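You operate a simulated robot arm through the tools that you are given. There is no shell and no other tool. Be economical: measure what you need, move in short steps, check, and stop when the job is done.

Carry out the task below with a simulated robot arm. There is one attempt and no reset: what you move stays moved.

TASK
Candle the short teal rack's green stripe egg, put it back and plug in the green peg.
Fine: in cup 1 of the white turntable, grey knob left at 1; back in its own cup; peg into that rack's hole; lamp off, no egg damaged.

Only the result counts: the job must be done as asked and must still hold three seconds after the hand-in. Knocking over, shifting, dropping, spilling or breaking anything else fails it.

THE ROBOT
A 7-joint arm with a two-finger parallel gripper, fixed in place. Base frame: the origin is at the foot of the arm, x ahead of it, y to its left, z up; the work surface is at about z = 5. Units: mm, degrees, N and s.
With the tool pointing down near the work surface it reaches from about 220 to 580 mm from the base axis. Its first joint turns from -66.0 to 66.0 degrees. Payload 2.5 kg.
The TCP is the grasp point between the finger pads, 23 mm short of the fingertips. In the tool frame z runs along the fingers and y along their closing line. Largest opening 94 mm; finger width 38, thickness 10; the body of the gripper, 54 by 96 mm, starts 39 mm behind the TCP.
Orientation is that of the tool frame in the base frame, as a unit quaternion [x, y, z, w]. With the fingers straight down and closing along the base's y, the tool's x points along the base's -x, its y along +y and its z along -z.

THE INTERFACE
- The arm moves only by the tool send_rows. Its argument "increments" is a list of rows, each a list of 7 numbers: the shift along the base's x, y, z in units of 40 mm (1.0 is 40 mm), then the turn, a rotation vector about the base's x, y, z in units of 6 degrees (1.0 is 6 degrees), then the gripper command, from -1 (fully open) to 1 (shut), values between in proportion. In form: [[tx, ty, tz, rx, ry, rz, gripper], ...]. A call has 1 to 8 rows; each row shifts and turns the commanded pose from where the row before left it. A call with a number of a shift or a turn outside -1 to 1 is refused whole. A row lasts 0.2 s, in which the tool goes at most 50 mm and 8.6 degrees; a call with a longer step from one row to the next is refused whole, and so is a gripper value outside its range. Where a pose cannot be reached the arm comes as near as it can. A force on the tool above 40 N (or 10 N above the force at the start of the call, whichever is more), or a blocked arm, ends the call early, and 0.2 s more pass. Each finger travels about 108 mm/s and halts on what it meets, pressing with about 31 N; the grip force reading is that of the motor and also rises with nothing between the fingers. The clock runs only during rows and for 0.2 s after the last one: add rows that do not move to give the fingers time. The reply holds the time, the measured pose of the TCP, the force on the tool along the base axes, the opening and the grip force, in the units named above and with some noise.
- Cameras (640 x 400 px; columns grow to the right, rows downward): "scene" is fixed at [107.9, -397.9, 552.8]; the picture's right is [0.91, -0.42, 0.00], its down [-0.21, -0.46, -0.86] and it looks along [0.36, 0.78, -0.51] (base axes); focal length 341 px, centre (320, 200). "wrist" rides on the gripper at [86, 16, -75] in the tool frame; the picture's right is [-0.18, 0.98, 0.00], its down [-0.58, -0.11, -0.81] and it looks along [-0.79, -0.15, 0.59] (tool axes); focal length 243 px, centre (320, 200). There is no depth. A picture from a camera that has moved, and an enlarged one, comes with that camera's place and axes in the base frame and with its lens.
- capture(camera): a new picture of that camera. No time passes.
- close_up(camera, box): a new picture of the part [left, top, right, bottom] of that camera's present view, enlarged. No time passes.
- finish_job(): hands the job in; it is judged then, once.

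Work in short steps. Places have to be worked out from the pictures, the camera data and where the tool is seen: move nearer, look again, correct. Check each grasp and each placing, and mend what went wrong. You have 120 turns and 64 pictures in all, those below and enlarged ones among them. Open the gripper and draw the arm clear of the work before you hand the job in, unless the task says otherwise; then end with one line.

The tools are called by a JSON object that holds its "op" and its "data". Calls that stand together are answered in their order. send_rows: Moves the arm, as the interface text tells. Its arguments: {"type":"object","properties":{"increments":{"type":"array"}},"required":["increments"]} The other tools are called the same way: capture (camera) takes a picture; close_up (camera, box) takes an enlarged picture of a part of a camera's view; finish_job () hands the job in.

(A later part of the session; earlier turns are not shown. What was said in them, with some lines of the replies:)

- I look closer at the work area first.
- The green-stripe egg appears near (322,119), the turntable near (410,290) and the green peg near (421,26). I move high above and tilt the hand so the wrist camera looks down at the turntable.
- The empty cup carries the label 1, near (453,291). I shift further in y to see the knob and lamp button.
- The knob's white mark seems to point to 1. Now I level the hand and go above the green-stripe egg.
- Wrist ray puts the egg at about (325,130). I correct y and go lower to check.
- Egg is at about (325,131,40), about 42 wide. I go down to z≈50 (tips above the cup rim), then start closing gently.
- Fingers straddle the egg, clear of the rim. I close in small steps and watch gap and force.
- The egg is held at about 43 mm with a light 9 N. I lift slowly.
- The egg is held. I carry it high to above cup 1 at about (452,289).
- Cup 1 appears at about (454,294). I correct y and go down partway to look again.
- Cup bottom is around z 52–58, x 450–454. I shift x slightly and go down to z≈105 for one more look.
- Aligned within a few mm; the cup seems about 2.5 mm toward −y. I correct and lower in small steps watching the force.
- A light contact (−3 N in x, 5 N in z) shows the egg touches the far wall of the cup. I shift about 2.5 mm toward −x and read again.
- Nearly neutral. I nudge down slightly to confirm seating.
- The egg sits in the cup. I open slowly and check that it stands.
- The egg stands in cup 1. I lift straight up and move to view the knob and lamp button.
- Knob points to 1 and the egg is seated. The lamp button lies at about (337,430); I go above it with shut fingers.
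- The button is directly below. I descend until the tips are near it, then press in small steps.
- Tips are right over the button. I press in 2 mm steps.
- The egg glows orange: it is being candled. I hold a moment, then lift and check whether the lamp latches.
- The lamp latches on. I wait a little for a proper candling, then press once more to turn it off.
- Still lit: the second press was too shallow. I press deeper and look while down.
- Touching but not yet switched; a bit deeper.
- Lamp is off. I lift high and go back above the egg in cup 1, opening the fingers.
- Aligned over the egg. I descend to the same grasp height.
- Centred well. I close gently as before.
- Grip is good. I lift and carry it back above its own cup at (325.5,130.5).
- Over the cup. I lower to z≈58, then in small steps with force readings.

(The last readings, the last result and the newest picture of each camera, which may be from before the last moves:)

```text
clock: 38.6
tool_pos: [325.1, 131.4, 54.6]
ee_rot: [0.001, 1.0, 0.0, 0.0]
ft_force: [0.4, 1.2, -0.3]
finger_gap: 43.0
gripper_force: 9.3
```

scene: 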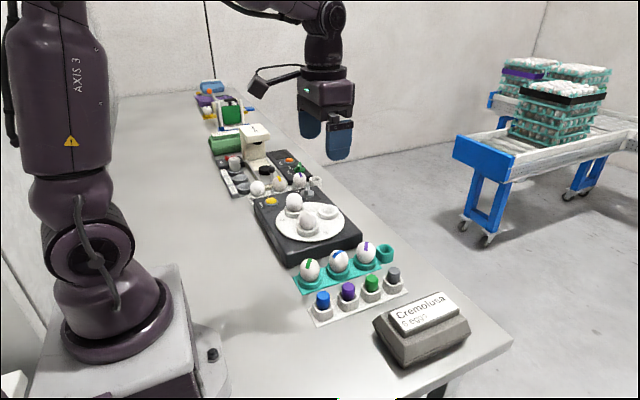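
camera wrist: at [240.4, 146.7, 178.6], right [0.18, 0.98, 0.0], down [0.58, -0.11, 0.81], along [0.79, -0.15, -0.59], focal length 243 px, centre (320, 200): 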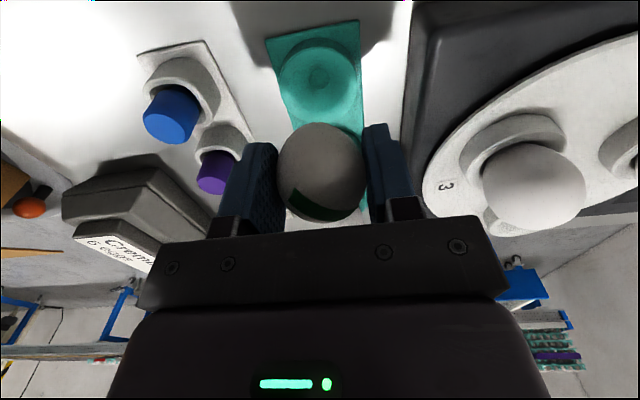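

No contact yet at 54; I continue slightly.

{"op": "send_rows", "data": {"increments": [[0, 0, -0.04, 0, 0, 0, 0.17], [0, 0, 0, 0, 0, 0, 0.17]]}}

{"op": "close_up", "data": {"camera": "scene", "box": [270, 220, 350, 300]}}

```text
clock: 39.2
tool_pos: [326.4, 130.1, 53.6]
ee_rot: [0.0, 1.0, 0.001, 0.0]
ft_force: [0.2, -0.1, 0.2]
finger_gap: 43.2
gripper_force: 9.1
```

```text
5.00 times, centred on (310, 260) of scene
camera zoom: at [107.9, -397.9, 552.8], right [0.91, -0.42, 0.0], down [-0.21, -0.46, -0.86], along [0.36, 0.78, -0.51], focal length 1705 px, centre (370, -100)
```

zoom: 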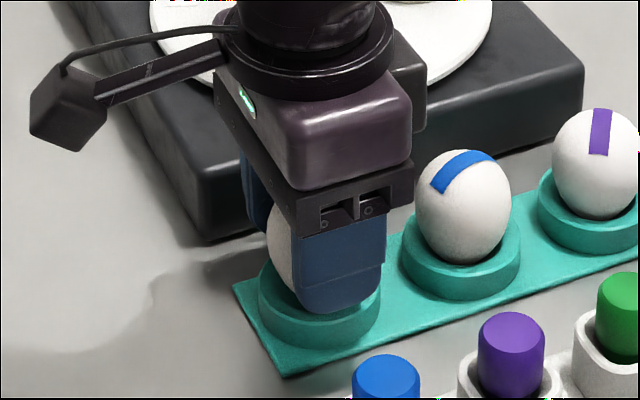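

{"op": "send_rows", "data": {"increments": [[0, 0, -0.04, 0, 0, 0, 0.17], [0, 0, 0, 0, 0, 0, 0.17]]}}

```text
clock: 39.8
tool_pos: [325.8, 130.4, 49.9]
ee_rot: [0.0, 1.0, 0.0, 0.0]
ft_force: [0.6, -0.2, -0.3]
finger_gap: 43.0
gripper_force: 8.5
```

{"op": "send_rows", "data": {"increments": [[0, 0, -0.03, 0, 0, 0, 0.17], [0, 0, 0, 0, 0, 0, 0.17]]}}

```text
clock: 40.4
tool_pos: [326.1, 130.7, 50.5]
ee_rot: [-0.001, 1.0, 0.0, -0.001]
ft_force: [-0.1, -0.4, -0.7]
finger_gap: 43.1
gripper_force: 8.7
```

{"op": "send_rows", "data": {"increments": [[0, 0, -0.03, 0, 0, 0, 0.17], [0, 0, 0, 0, 0, 0, 0.17]]}}

{"op": "capture", "data": {"camera": "wrist"}}

```text
clock: 41.0
tool_pos: [326.5, 131.0, 49.2]
ee_rot: [0.0, 1.0, 0.0, 0.0]
ft_force: [0.0, -0.1, -0.6]
finger_gap: 43.3
gripper_force: 9.2
```

```text
21 pictures are left
camera wrist: at [240.7, 146.3, 122.3], right [0.18, 0.98, 0.0], down [0.58, -0.11, 0.81], along [0.79, -0.15, -0.59], focal length 243 px, centre (320, 200)
```

wrist: 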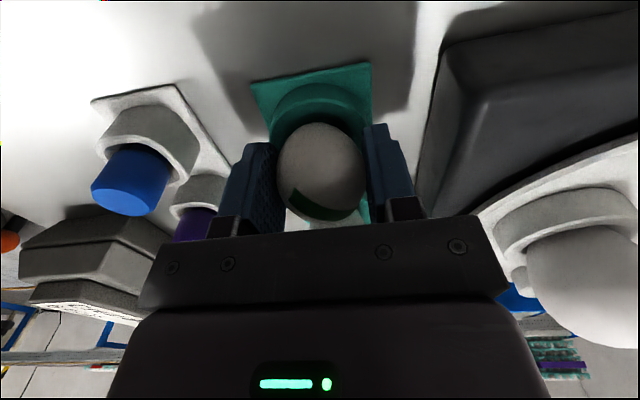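

The egg now sits a few mm higher in the grip than at first, so the seat will be near z≈48. I continue down in 1 mm steps.

{"op": "send_rows", "data": {"increments": [[0, 0, -0.03, 0, 0, 0, 0.17], [0, 0, 0, 0, 0, 0, 0.17]]}}

```text
clock: 41.6
tool_pos: [326.9, 129.6, 48.1]
ee_rot: [0.0, 1.0, 0.0, 0.001]
ft_force: [-0.9, 0.6, 0.9]
finger_gap: 43.3
gripper_force: 8.8
```

{"op": "send_rows", "data": {"increments": [[-0.01, 0, -0.02, 0, 0, 0, 0.17], [0, 0, 0, 0, 0, 0, 0.17]]}}

{"op": "close_up", "data": {"camera": "scene", "box": [280, 240, 340, 300]}}

```text
clock: 42.2
tool_pos: [325.4, 131.5, 48.5]
ee_rot: [-0.001, 1.0, 0.0, 0.001]
ft_force: [1.0, 1.6, 1.7]
finger_gap: 43.1
gripper_force: 9.1
```

```text
6.67 times, centred on (310, 270) of scene
camera zoom: at [107.9, -397.9, 552.8], right [0.91, -0.42, 0.0], down [-0.21, -0.46, -0.86], along [0.36, 0.78, -0.51], focal length 2274 px, centre (387, -267)
```

zoom: 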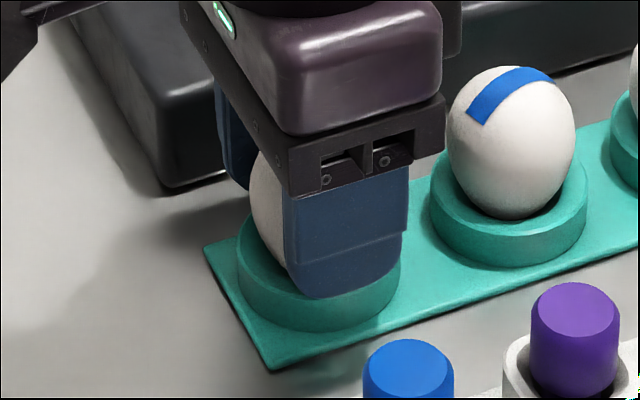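

Light contact; the egg is in its cup. I release gradually and check.

{"op": "send_rows", "data": {"increments": [[0, 0, 0, 0, 0, 0, 0.12], [0, 0, 0, 0, 0, 0, 0.07], [0, 0, 0, 0, 0, 0, 0.03], [0, 0, 0, 0, 0, 0, -0.1], [0, 0, 0, 0, 0, 0, -0.25], [0, 0, 0.05, 0, 0, 0, -0.25]]}}

{"op": "capture", "data": {"camera": "wrist"}}

```text
clock: 43.6
tool_pos: [325.3, 130.0, 48.1]
ee_rot: [0.0, 1.0, 0.001, 0.0]
ft_force: [0.3, 0.1, 0.3]
finger_gap: 58.7
gripper_force: 0.1
```

```text
19 pictures are left
camera wrist: at [240.0, 146.3, 122.2], right [0.18, 0.98, 0.0], down [0.58, -0.11, 0.81], along [0.79, -0.15, -0.59], focal length 243 px, centre (320, 200)
```

wrist: 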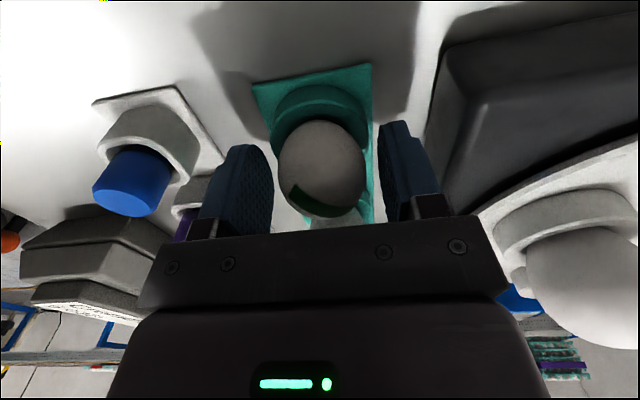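

The egg stands in its own cup. I lift and go to the green peg at about (421,37).

{"op": "send_rows", "data": {"increments": [[0, 0, 0.5, 0, 0, 0, -0.25], [0, 0, 1, 0, 0, 0, -0.25], [0, 0, 1, 0, 0, 0, -0.25], [0.8, -0.8, 0.4, 0, 0, 0, -0.25], [0.8, -0.8, 0, 0, 0, 0, -0.25], [0.8, -0.75, 0, 0, 0, 0, -0.25], [0, 0, 0, 0, 0, 0, -0.25]]}}

{"op": "capture", "data": {"camera": "wrist"}}

{"op": "close_up", "data": {"camera": "scene", "box": [280, 220, 420, 340]}}

```text
clock: 45.2
tool_pos: [421.1, 35.8, 165.6]
ee_rot: [0.0, 1.0, 0.001, 0.0]
ft_force: [-0.1, -0.4, 0.5]
finger_gap: 58.8
gripper_force: 0.0
```

```text
18 pictures are left
camera wrist: at [335.3, 52.6, 239.1], right [0.18, 0.98, 0.0], down [0.58, -0.11, 0.81], along [0.79, -0.15, -0.59], focal length 243 px, centre (320, 200)
```

wrist: 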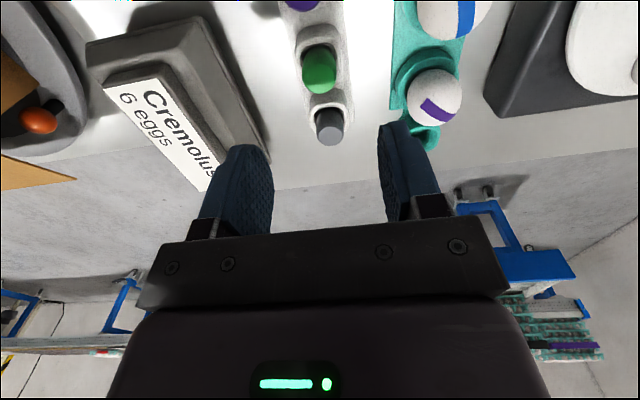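

```text
3.33 times, centred on (350, 280) of scene
camera zoom: at [107.9, -397.9, 552.8], right [0.91, -0.42, 0.0], down [-0.21, -0.46, -0.86], along [0.36, 0.78, -0.51], focal length 1137 px, centre (220, -67)
```

zoom: 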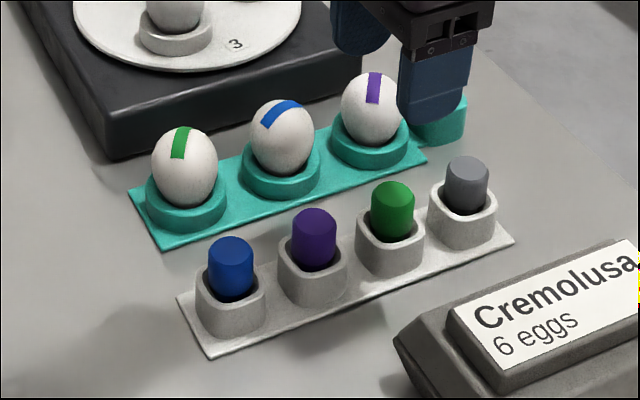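

Peg is around x≈427, y≈36. I shift and go lower for another look.

{"op": "send_rows", "data": {"increments": [[0.15, 0, -0.7, 0, 0, 0, -0.25], [0, 0, -0.7, 0, 0, 0, -0.25], [0, 0, 0, 0, 0, 0, -0.25]]}}

{"op": "capture", "data": {"camera": "wrist"}}

{"op": "close_up", "data": {"camera": "scene", "box": [320, 220, 420, 320]}}

```text
clock: 46.0
tool_pos: [428.0, 36.3, 109.0]
ee_rot: [0.0, 1.0, 0.0, 0.001]
ft_force: [-0.6, -0.5, 0.4]
finger_gap: 58.7
gripper_force: 0.0
```

```text
16 pictures are left
camera wrist: at [341.8, 52.9, 183.0], right [0.18, 0.98, 0.0], down [0.58, -0.11, 0.81], along [0.79, -0.15, -0.59], focal length 243 px, centre (320, 200)
```

wrist: 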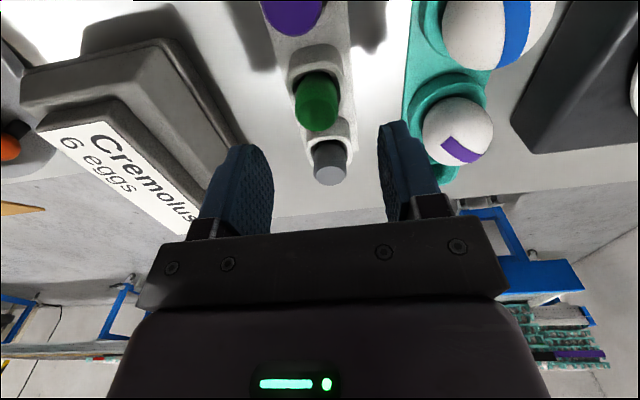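

```text
4.00 times, centred on (370, 270) of scene
camera zoom: at [107.9, -397.9, 552.8], right [0.91, -0.42, 0.0], down [-0.21, -0.46, -0.86], along [0.36, 0.78, -0.51], focal length 1364 px, centre (120, -80)
```

zoom: 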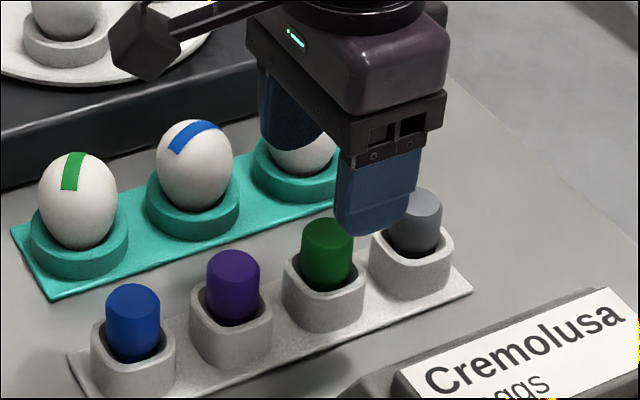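

Peg centre at about (430,36), top z≈52. I descend to z≈56 to straddle it, then close lightly.

{"op": "send_rows", "data": {"increments": [[0.05, 0, -0.5, 0, 0, 0, -0.2], [0, 0, -0.5, 0, 0, 0, -0.2], [0, 0, -0.32, 0, 0, 0, -0.2], [0, 0, 0, 0, 0, 0, -0.2]]}}

{"op": "capture", "data": {"camera": "wrist"}}

{"op": "close_up", "data": {"camera": "scene", "box": [340, 220, 420, 300]}}

```text
clock: 47.0
tool_pos: [429.3, 36.0, 55.8]
ee_rot: [0.0, 1.0, 0.0, 0.0]
ft_force: [0.8, -0.1, -0.1]
finger_gap: 56.2
gripper_force: 0.1
```

```text
14 pictures are left
camera wrist: at [343.5, 52.3, 129.5], right [0.18, 0.98, 0.0], down [0.58, -0.11, 0.81], along [0.79, -0.15, -0.59], focal length 243 px, centre (320, 200)
```

wrist: 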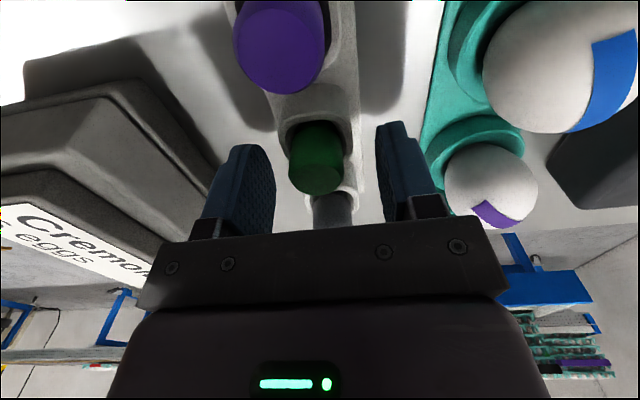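

```text
5.00 times, centred on (380, 260) of scene
camera zoom: at [107.9, -397.9, 552.8], right [0.91, -0.42, 0.0], down [-0.21, -0.46, -0.86], along [0.36, 0.78, -0.51], focal length 1705 px, centre (20, -100)
```

zoom: 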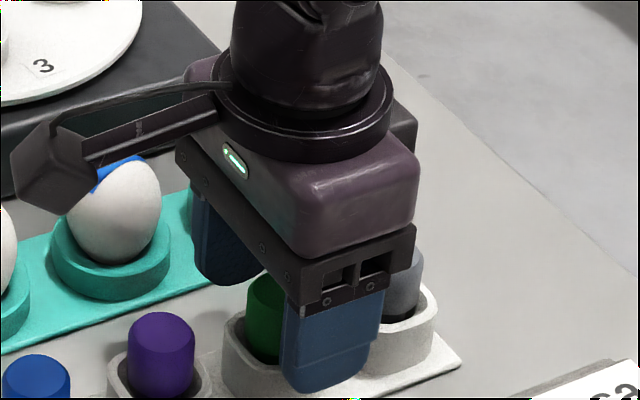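

Fingers straddle the peg; small correction of −2 mm in x and −1 mm in y, then I close.

{"op": "send_rows", "data": {"increments": [[-0.05, -0.03, -0.02, 0, 0, 0, 0.0], [0, 0, 0, 0, 0, 0, 0.25], [0, 0, 0, 0, 0, 0, 0.4], [0, 0, 0, 0, 0, 0, 0.5], [0, 0, 0, 0, 0, 0, 0.6], [0, 0, 0, 0, 0, 0, 0.6]]}}

```text
clock: 48.4
tool_pos: [426.7, 35.8, 54.7]
ee_rot: [0.0, 1.0, 0.0, 0.0]
ft_force: [-0.7, -0.7, 0.2]
finger_gap: 24.8
gripper_force: 31.3
```

Held at 24.8 mm. I lift and look at it, and at the teal rack's hole.

{"op": "send_rows", "data": {"increments": [[0, 0, 0.3, 0, 0, 0, 0.6], [0, 0, 0.7, 0, 0, 0, 0.6], [0, 0, 0.9, 0, 0, 0, 0.6], [0, 0, 0.6, 0, 0, 0, 0.6], [0.6, 0.6, 0, 0, 0, 0, 0.6], [0.8, 0.8, 0, 0, 0, 0, 0.6], [0.8, 0.7, 0, 0, 0, 0, 0.6], [0, 0, 0, 0, 0, 0, 0.6]]}}

{"op": "capture", "data": {"camera": "wrist"}}

{"op": "close_up", "data": {"camera": "scene", "box": [320, 190, 420, 290]}}

```text
clock: 50.2
tool_pos: [516.0, 119.5, 154.8]
ee_rot: [0.001, 1.0, 0.0, 0.0]
ft_force: [-0.4, -0.1, -0.6]
finger_gap: 25.0
gripper_force: 31.0
```

```text
12 pictures are left
camera wrist: at [430.6, 134.2, 228.3], right [0.18, 0.98, 0.0], down [0.58, -0.11, 0.81], along [0.79, -0.15, -0.59], focal length 243 px, centre (320, 200)
```

wrist: 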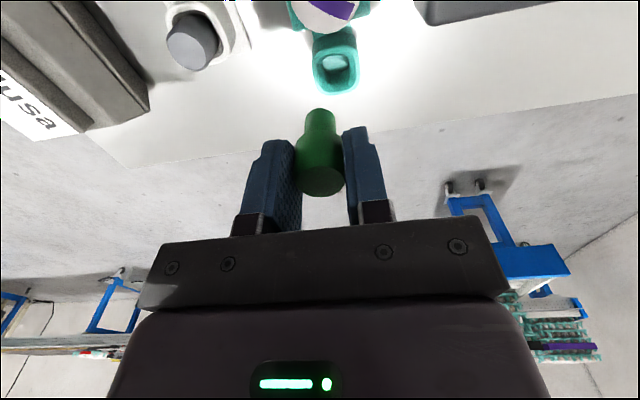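

```text
4.00 times, centred on (370, 240) of scene
camera zoom: at [108.0, -397.9, 552.8], right [0.91, -0.42, 0.0], down [-0.21, -0.46, -0.86], along [0.36, 0.78, -0.51], focal length 1364 px, centre (120, 40)
```

zoom: 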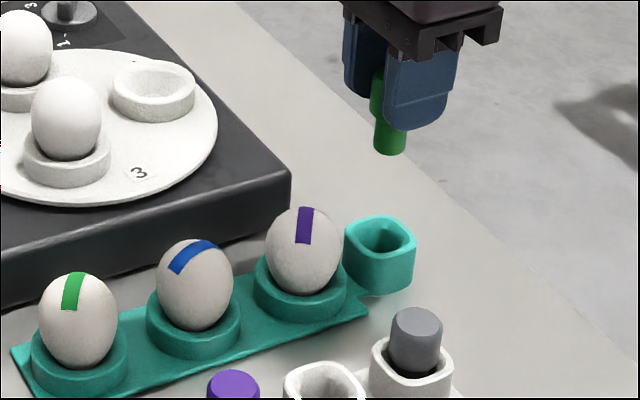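

The peg has a head and thinner shank. The hole is at about (524,130). I move above it and lower to z≈95 to check alignment.

{"op": "send_rows", "data": {"increments": [[0.2, 0.26, -0.4, 0, 0, 0, 0.6], [0, 0, -0.6, 0, 0, 0, 0.6], [0, 0, -0.5, 0, 0, 0, 0.6], [0, 0, 0, 0, 0, 0, 0.6]]}}

{"op": "close_up", "data": {"camera": "wrist", "box": [240, 20, 400, 200]}}

{"op": "close_up", "data": {"camera": "scene", "box": [370, 200, 430, 260]}}

```text
clock: 51.2
tool_pos: [523.7, 130.0, 95.1]
ee_rot: [0.0, 1.0, 0.0, 0.0]
ft_force: [-0.9, 0.3, -0.6]
finger_gap: 25.2
gripper_force: 30.8
```

```text
2.22 times, centred on (320, 110) of wrist
camera zoom: at [438.3, 145.1, 168.0], right [0.18, 0.98, 0.0], down [0.58, -0.11, 0.81], along [0.79, -0.15, -0.59], focal length 539 px, centre (320, 400)
```

zoom: 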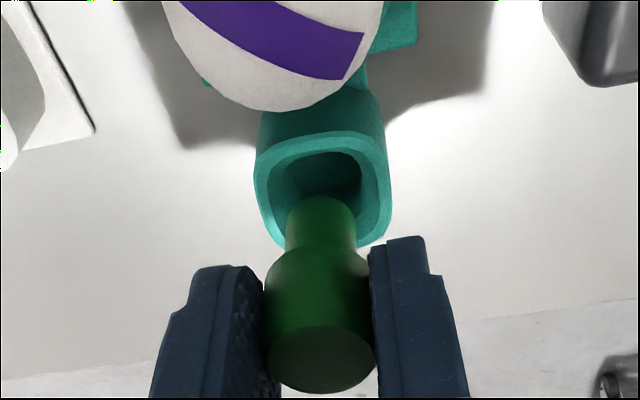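

```text
6.67 times, centred on (400, 230) of scene
camera zoom: at [107.9, -397.9, 552.8], right [0.91, -0.42, 0.0], down [-0.21, -0.46, -0.86], along [0.36, 0.78, -0.51], focal length 2274 px, centre (-213, 0)
```

zoom: 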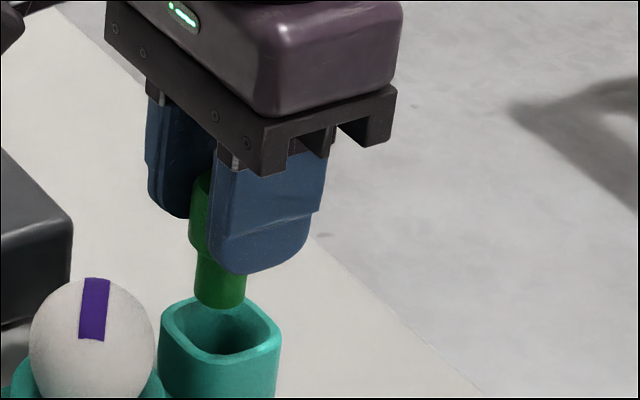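

Aligned in both views. I lower into the hole with force checks.

{"op": "send_rows", "data": {"increments": [[0, 0, -0.25, 0, 0, 0, 0.6], [0, 0, -0.2, 0, 0, 0, 0.6], [0, 0, -0.15, 0, 0, 0, 0.6], [0, 0, 0, 0, 0, 0, 0.6]]}}

{"op": "close_up", "data": {"camera": "scene", "box": [370, 200, 430, 260]}}

```text
clock: 52.2
tool_pos: [525.4, 130.7, 70.8]
ee_rot: [0.0, 1.0, 0.0, 0.002]
ft_force: [7.3, -0.4, 2.3]
finger_gap: 25.1
gripper_force: 31.7
```

```text
6.67 times, centred on (400, 230) of scene
camera zoom: at [107.9, -397.9, 552.8], right [0.91, -0.42, 0.0], down [-0.21, -0.46, -0.86], along [0.36, 0.78, -0.51], focal length 2274 px, centre (-213, 0)
```

zoom: 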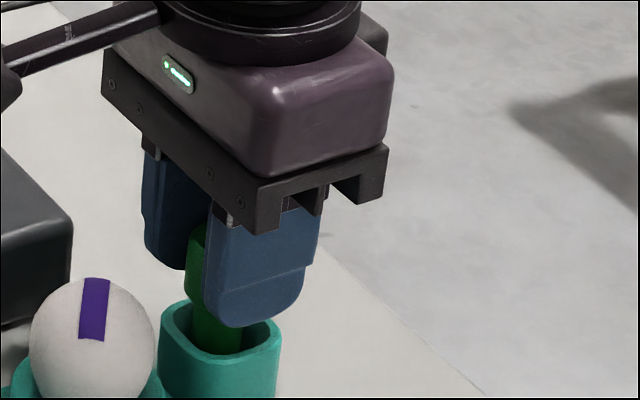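

The shank is in the hole but pressing the −x wall (7 N). I shift +x by about 2 mm.

{"op": "send_rows", "data": {"increments": [[0.04, 0, 0, 0, 0, 0, 0.6], [0, 0, 0, 0, 0, 0, 0.6]]}}

```text
clock: 52.8
tool_pos: [525.4, 130.1, 69.8]
ee_rot: [0.0, 1.0, 0.0, 0.0]
ft_force: [4.2, 0.1, 1.1]
finger_gap: 25.1
gripper_force: 31.4
```

{"op": "send_rows", "data": {"increments": [[0.05, 0, 0, 0, 0, 0, 0.6], [0, 0, 0, 0, 0, 0, 0.6]]}}

```text
clock: 53.4
tool_pos: [526.9, 130.4, 69.9]
ee_rot: [0.0, 1.0, 0.0, -0.001]
ft_force: [0.5, -0.8, 0.4]
finger_gap: 25.1
gripper_force: 30.5
```

Force is gone. I add a touch more +x and continue down.

{"op": "send_rows", "data": {"increments": [[0.03, 0, -0.08, 0, 0, 0, 0.6], [0, 0, -0.1, 0, 0, 0, 0.6], [0, 0, 0, 0, 0, 0, 0.6]]}}

```text
clock: 54.2
tool_pos: [528.5, 130.6, 64.2]
ee_rot: [0.0, 1.0, 0.0, -0.001]
ft_force: [-0.8, -0.8, -0.3]
finger_gap: 25.1
gripper_force: 30.9
```

{"op": "send_rows", "data": {"increments": [[0, 0, -0.08, 0, 0, 0, 0.6], [0, 0, -0.06, 0, 0, 0, 0.6], [0, 0, 0, 0, 0, 0, 0.6]]}}

{"op": "close_up", "data": {"camera": "scene", "box": [370, 200, 430, 260]}}

```text
clock: 55.0
tool_pos: [528.1, 129.9, 57.6]
ee_rot: [0.0, 1.0, 0.0, 0.0]
ft_force: [-0.1, 0.0, 0.6]
finger_gap: 25.2
gripper_force: 31.2
```

```text
6.67 times, centred on (400, 230) of scene
camera zoom: at [107.9, -397.9, 552.8], right [0.91, -0.42, 0.0], down [-0.21, -0.46, -0.86], along [0.36, 0.78, -0.51], focal length 2274 px, centre (-213, 0)
```

zoom: 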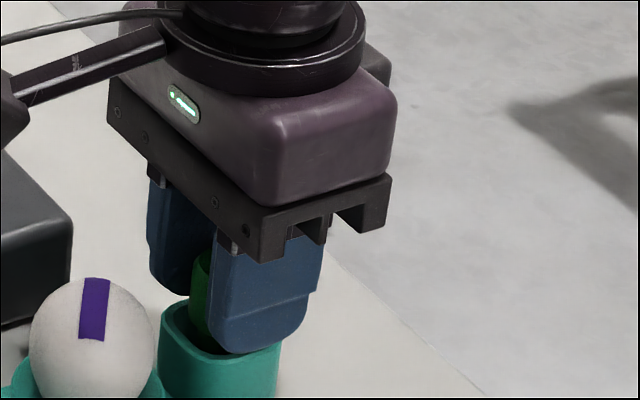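

{"op": "send_rows", "data": {"increments": [[0, 0, -0.04, 0, 0, 0, 0.6], [0, 0, -0.02, 0, 0, 0, 0.6], [0, 0, 0, 0, 0, 0, 0.6]]}}

```text
clock: 55.8
tool_pos: [528.8, 130.0, 56.4]
ee_rot: [-0.001, 1.0, -0.001, 0.0]
ft_force: [0.0, -0.3, -0.3]
finger_gap: 25.1
gripper_force: 30.6
```

{"op": "send_rows", "data": {"increments": [[0, 0, -0.04, 0, 0, 0, 0.6], [0, 0, 0, 0, 0, 0, 0.6]]}}

```text
clock: 56.4
tool_pos: [528.5, 129.1, 55.2]
ee_rot: [0.0, 1.0, 0.0, 0.0]
ft_force: [-8.2, -1.1, 18.0]
finger_gap: 25.2
gripper_force: 31.1
```

The peg has bottomed at the expected height (55). I relieve the load slightly and release.

{"op": "send_rows", "data": {"increments": [[-0.02, 0, 0.025, 0, 0, 0, 0.6], [0, 0, 0, 0, 0, 0, 0.6]]}}

```text
clock: 57.0
tool_pos: [528.2, 129.3, 55.8]
ee_rot: [0.0, 1.0, 0.001, 0.002]
ft_force: [3.3, 0.5, 7.3]
finger_gap: 25.1
gripper_force: 31.3
```

{"op": "send_rows", "data": {"increments": [[0, 0, 0, 0, 0, 0, 0.4], [0, 0, 0, 0, 0, 0, 0.3], [0, 0, 0, 0, 0, 0, 0.1], [0, 0, 0, 0, 0, 0, 0], [0, 0, 0, 0, 0, 0, 0]]}}

{"op": "close_up", "data": {"camera": "wrist", "box": [240, 60, 400, 240]}}

```text
clock: 58.2
tool_pos: [528.1, 129.6, 54.9]
ee_rot: [0.0, 1.0, 0.001, -0.001]
ft_force: [-0.3, -0.1, -0.2]
finger_gap: 47.2
gripper_force: 0.0
```

```text
2.22 times, centred on (320, 150) of wrist
camera zoom: at [442.1, 145.6, 128.8], right [0.18, 0.98, 0.0], down [0.58, -0.11, 0.81], along [0.79, -0.15, -0.59], focal length 539 px, centre (320, 311)
```

zoom: 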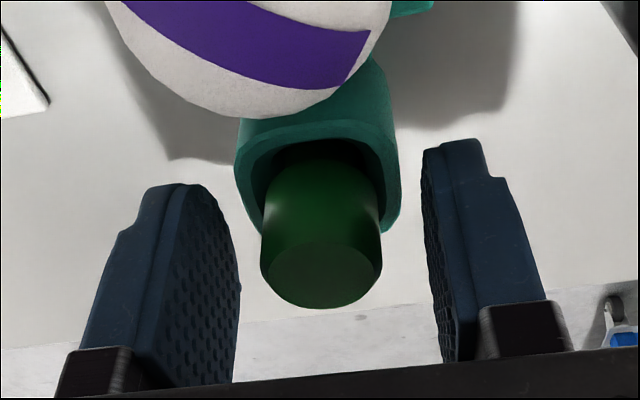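

The peg stands in the hole. I lift straight up and draw the arm clear, then check the scene.

{"op": "send_rows", "data": {"increments": [[0, 0, 0.4, 0, 0, 0, -0.1], [0, 0, 1, 0, 0, 0, -0.1], [0, 0, 1, 0, 0, 0, -0.3], [0, 0, 1, 0, 0, 0, -1], [-0.5, -0.3, 0.9, 0, 0, 0, -1], [-0.8, -0.5, 0.8, 0, 0, 0, -1], [-0.8, -0.5, 0.8, 0, 0, 0, -1], [0, 0, 0, 0, 0, 0, -1]]}}

{"op": "close_up", "data": {"camera": "scene", "box": [280, 200, 420, 320]}}

{"op": "capture", "data": {"camera": "scene"}}

```text
clock: 60.0
tool_pos: [442.5, 77.7, 289.5]
ee_rot: [0.0, 1.0, 0.0, 0.001]
ft_force: [-1.0, -0.1, 0.1]
finger_gap: 94.1
gripper_force: 0.0
```

```text
3.33 times, centred on (350, 260) of scene
camera zoom: at [107.9, -397.9, 552.8], right [0.91, -0.42, 0.0], down [-0.21, -0.46, -0.86], along [0.36, 0.78, -0.51], focal length 1137 px, centre (220, 0)
```

zoom: 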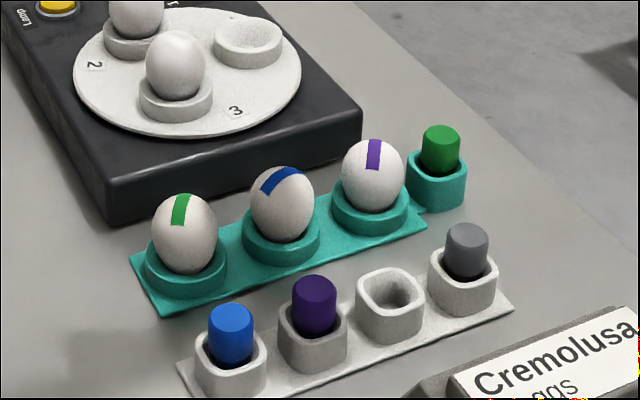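

```text
4 pictures are left
```

scene: 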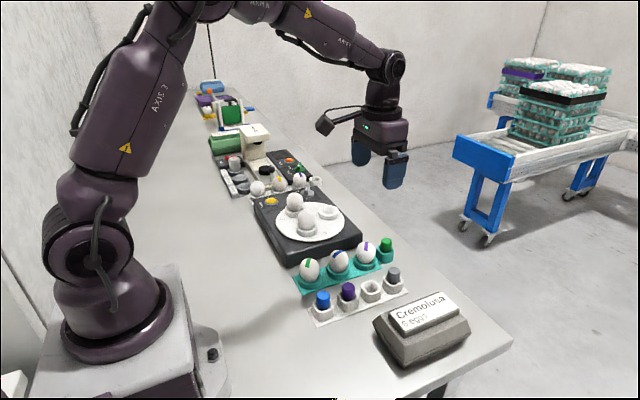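

Egg back in its cup, peg in the teal hole, lamp off, knob at 1, arm clear. I hand in.

{"op": "finish_job", "data": {}}

```text
The job is handed in.
```

I candled the green-stripe egg in cup 1 of the turntable with the grey knob at 1, and put it back in its own cup. The lamp is off and the green peg is in the teal rack's hole. The final pictures show no egg damaged or out of place, and the arm was drawn clear before I handed the job in.
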